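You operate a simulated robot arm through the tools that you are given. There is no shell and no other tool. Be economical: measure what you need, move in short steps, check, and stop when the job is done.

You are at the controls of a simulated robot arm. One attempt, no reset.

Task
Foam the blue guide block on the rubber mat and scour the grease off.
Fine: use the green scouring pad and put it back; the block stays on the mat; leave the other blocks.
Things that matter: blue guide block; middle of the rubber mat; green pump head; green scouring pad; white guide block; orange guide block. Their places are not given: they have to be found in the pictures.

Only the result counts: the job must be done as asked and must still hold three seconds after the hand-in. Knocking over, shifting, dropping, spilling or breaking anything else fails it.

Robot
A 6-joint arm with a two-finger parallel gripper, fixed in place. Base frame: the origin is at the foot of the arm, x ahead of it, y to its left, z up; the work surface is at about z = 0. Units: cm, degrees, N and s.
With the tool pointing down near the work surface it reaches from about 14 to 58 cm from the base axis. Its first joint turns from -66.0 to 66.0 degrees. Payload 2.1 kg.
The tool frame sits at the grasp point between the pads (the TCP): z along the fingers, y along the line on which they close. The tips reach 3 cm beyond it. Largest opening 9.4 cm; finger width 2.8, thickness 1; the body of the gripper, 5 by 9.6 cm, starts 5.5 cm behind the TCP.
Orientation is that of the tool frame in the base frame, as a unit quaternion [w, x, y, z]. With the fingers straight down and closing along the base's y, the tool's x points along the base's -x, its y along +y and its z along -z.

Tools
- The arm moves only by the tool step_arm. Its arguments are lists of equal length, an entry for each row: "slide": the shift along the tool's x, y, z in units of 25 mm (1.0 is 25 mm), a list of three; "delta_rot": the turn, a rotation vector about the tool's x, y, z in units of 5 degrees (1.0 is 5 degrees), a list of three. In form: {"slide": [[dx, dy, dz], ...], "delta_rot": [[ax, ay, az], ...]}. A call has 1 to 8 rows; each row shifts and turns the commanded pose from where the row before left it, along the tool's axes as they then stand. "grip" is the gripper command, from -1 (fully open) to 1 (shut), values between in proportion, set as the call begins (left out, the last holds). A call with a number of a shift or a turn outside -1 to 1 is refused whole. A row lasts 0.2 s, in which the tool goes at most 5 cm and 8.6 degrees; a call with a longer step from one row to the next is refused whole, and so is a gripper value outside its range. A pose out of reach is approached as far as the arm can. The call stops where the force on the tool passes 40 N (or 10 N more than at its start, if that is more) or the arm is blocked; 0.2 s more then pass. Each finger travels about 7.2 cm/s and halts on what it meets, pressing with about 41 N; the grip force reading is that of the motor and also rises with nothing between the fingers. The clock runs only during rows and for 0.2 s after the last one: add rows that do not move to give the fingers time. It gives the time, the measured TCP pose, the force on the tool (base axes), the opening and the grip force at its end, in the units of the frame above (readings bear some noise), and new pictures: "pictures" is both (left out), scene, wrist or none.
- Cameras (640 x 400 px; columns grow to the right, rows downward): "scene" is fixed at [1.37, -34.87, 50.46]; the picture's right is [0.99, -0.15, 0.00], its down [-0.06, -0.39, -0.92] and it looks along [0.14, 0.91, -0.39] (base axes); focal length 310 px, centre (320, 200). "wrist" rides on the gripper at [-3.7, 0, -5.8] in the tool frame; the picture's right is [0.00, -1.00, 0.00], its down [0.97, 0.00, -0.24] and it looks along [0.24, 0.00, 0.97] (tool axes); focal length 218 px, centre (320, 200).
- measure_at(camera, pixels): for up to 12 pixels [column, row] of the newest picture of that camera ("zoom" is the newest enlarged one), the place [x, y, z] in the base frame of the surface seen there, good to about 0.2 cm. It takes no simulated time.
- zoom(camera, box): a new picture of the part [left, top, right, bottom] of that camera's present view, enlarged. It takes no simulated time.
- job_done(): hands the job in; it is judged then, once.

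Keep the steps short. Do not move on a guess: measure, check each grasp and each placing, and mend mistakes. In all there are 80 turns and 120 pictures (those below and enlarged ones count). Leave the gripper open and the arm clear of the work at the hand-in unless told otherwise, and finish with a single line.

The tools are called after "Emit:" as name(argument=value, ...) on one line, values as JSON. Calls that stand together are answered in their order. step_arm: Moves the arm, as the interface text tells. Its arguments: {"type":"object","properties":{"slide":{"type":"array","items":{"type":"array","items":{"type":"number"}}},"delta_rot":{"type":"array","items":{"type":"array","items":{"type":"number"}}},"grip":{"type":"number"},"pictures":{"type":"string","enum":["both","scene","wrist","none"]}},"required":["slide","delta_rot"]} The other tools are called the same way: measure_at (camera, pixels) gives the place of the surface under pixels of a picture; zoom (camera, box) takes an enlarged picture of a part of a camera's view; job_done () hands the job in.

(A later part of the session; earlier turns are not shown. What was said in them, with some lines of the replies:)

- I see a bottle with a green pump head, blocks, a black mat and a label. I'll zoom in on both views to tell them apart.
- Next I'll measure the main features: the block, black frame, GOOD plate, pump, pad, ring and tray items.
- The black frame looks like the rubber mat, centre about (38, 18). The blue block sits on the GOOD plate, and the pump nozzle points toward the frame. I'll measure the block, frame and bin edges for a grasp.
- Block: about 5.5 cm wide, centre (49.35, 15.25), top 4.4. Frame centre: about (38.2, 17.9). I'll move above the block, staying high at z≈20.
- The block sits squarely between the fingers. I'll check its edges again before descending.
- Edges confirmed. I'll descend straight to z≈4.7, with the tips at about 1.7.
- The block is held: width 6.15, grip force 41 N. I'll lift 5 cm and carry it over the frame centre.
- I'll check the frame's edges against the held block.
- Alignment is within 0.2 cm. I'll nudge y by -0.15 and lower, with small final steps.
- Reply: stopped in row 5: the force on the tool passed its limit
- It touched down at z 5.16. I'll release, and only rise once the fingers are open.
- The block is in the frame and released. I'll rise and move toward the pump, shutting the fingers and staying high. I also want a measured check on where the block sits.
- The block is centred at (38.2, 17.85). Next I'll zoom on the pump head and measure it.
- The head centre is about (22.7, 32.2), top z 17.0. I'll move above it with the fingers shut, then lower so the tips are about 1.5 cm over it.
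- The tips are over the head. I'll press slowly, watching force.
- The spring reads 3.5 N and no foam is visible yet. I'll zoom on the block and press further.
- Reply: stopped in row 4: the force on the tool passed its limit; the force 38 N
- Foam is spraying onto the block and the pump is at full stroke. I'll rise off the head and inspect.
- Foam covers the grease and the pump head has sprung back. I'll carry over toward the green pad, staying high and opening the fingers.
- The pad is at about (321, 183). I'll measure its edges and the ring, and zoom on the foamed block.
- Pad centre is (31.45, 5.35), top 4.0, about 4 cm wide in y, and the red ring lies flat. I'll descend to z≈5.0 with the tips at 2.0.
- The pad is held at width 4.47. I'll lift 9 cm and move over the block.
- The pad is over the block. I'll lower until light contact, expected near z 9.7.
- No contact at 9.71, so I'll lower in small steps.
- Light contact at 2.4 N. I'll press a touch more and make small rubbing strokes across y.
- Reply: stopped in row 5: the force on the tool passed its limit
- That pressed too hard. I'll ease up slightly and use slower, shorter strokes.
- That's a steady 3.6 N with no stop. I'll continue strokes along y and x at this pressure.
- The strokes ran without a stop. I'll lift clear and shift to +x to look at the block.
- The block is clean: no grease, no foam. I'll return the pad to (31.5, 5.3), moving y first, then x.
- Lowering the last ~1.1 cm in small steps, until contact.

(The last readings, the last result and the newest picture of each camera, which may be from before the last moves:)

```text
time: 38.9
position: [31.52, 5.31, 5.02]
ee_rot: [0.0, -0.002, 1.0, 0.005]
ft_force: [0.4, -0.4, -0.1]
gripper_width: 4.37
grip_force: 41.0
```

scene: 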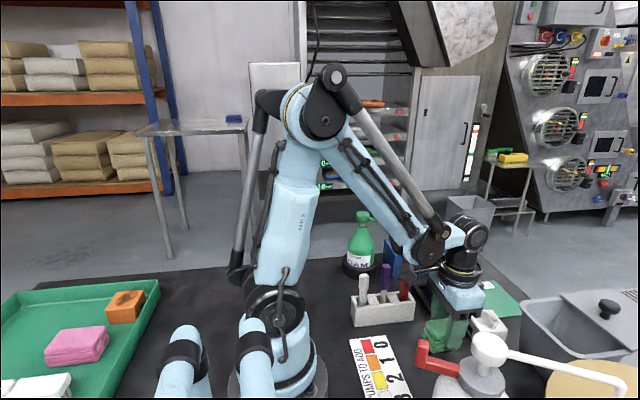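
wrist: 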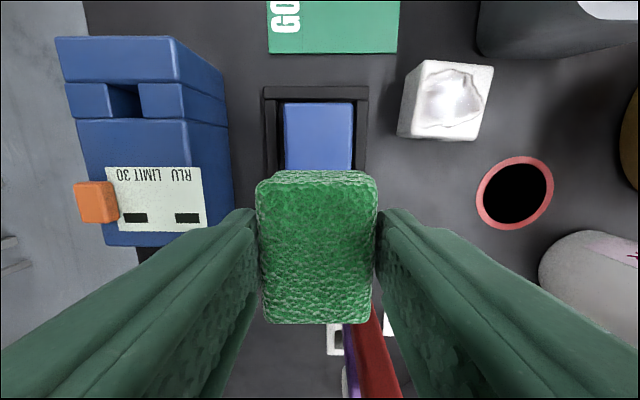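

Height matches the pick-up height, 5.05. I'll release and rise.

Emit:
step_arm(slide=[[0, 0, 0], [0, 0, 0], [0, 0, 0], [0, 0, 0], [0, 0, 0]], delta_rot=[[0, 0, 0], [0, 0, 0], [0, 0, 0], [0, 0, 0], [0, 0, 0]], grip=-1, pictures="none")

Emit:
step_arm(slide=[[0, 0, -0.6], [0, 0, -1], [0, 0, -1], [0, 0, -1], [0, 0, -1], [0, 0, -1], [0, 0, -1], [0, 0, -1]], delta_rot=[[0, 0, 0], [0, 0, 0], [0, 0, 0], [0, 0, 0], [0, 0, 0], [0, 0, 0], [0, 0, 0], [0, 0, 0]], pictures="both")

Emit:
zoom(camera="scene", box=[330, 200, 530, 375])

Emit:
zoom(camera="wrist", box=[150, 40, 470, 240])

```text
time: 40.1
position: [31.65, 5.38, 5.06]
ee_rot: [0.0, -0.002, 1.0, 0.005]
ft_force: [0.5, 0.9, 0.8]
gripper_width: 9.4
grip_force: 0.1
```

```text
time: 41.9
position: [31.62, 5.13, 24.18]
ee_rot: [0.0, -0.001, 1.0, 0.005]
ft_force: [0.1, 0.3, 0.3]
gripper_width: 9.41
grip_force: 0.1
```

scene: 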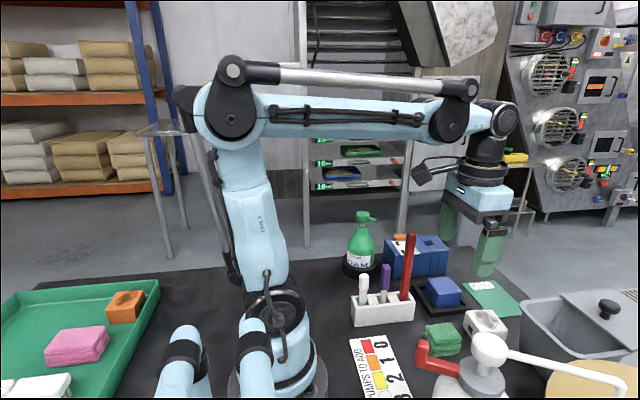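
wrist: 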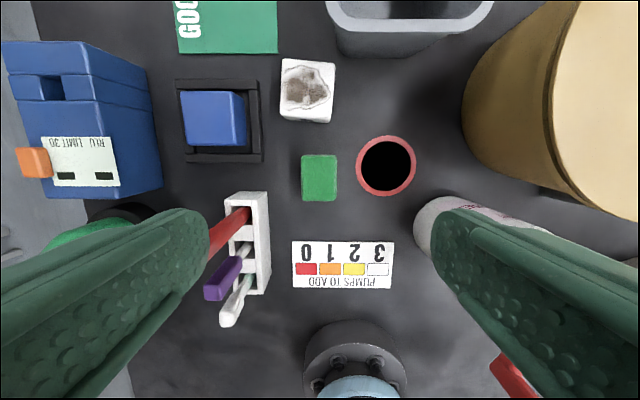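

```text
2.29 times, centred on (430, 288) of scene
```

zoom: 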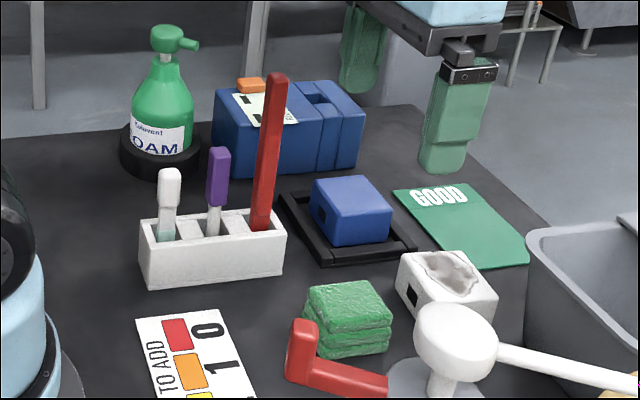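

```text
2.00 times, centred on (310, 140) of wrist
```

zoom: 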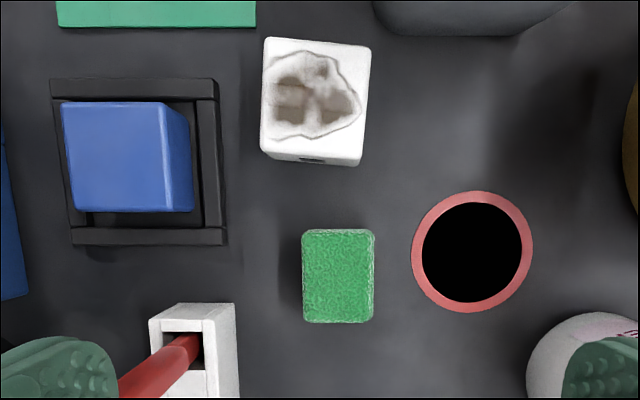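

All looks right. A final measured check of the block and pad.

Emit:
measure_at(camera="wrist", pixels=[[183, 118], [232, 118], [207, 93], [207, 142], [303, 178], [335, 178], [320, 157], [320, 200], [307, 90]])

```text
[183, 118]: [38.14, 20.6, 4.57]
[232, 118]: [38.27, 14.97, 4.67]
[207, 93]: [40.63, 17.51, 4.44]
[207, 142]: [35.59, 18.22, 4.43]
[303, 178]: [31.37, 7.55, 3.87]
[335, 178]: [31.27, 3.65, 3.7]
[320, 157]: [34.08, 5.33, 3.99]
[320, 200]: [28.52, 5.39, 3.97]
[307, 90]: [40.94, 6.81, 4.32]
```

The block is centred on the mat at (38.1, 17.8), and the pad is back at (31.3, 5.4). The gripper is open and the arm is clear, so I'm handing in.

Emit:
job_done()

```text
The job is handed in.
```

The blue guide block was foamed with one pump and scoured clean with the green pad; it is on the middle of the rubber mat, the pad is back in its place, and the other blocks were not touched.
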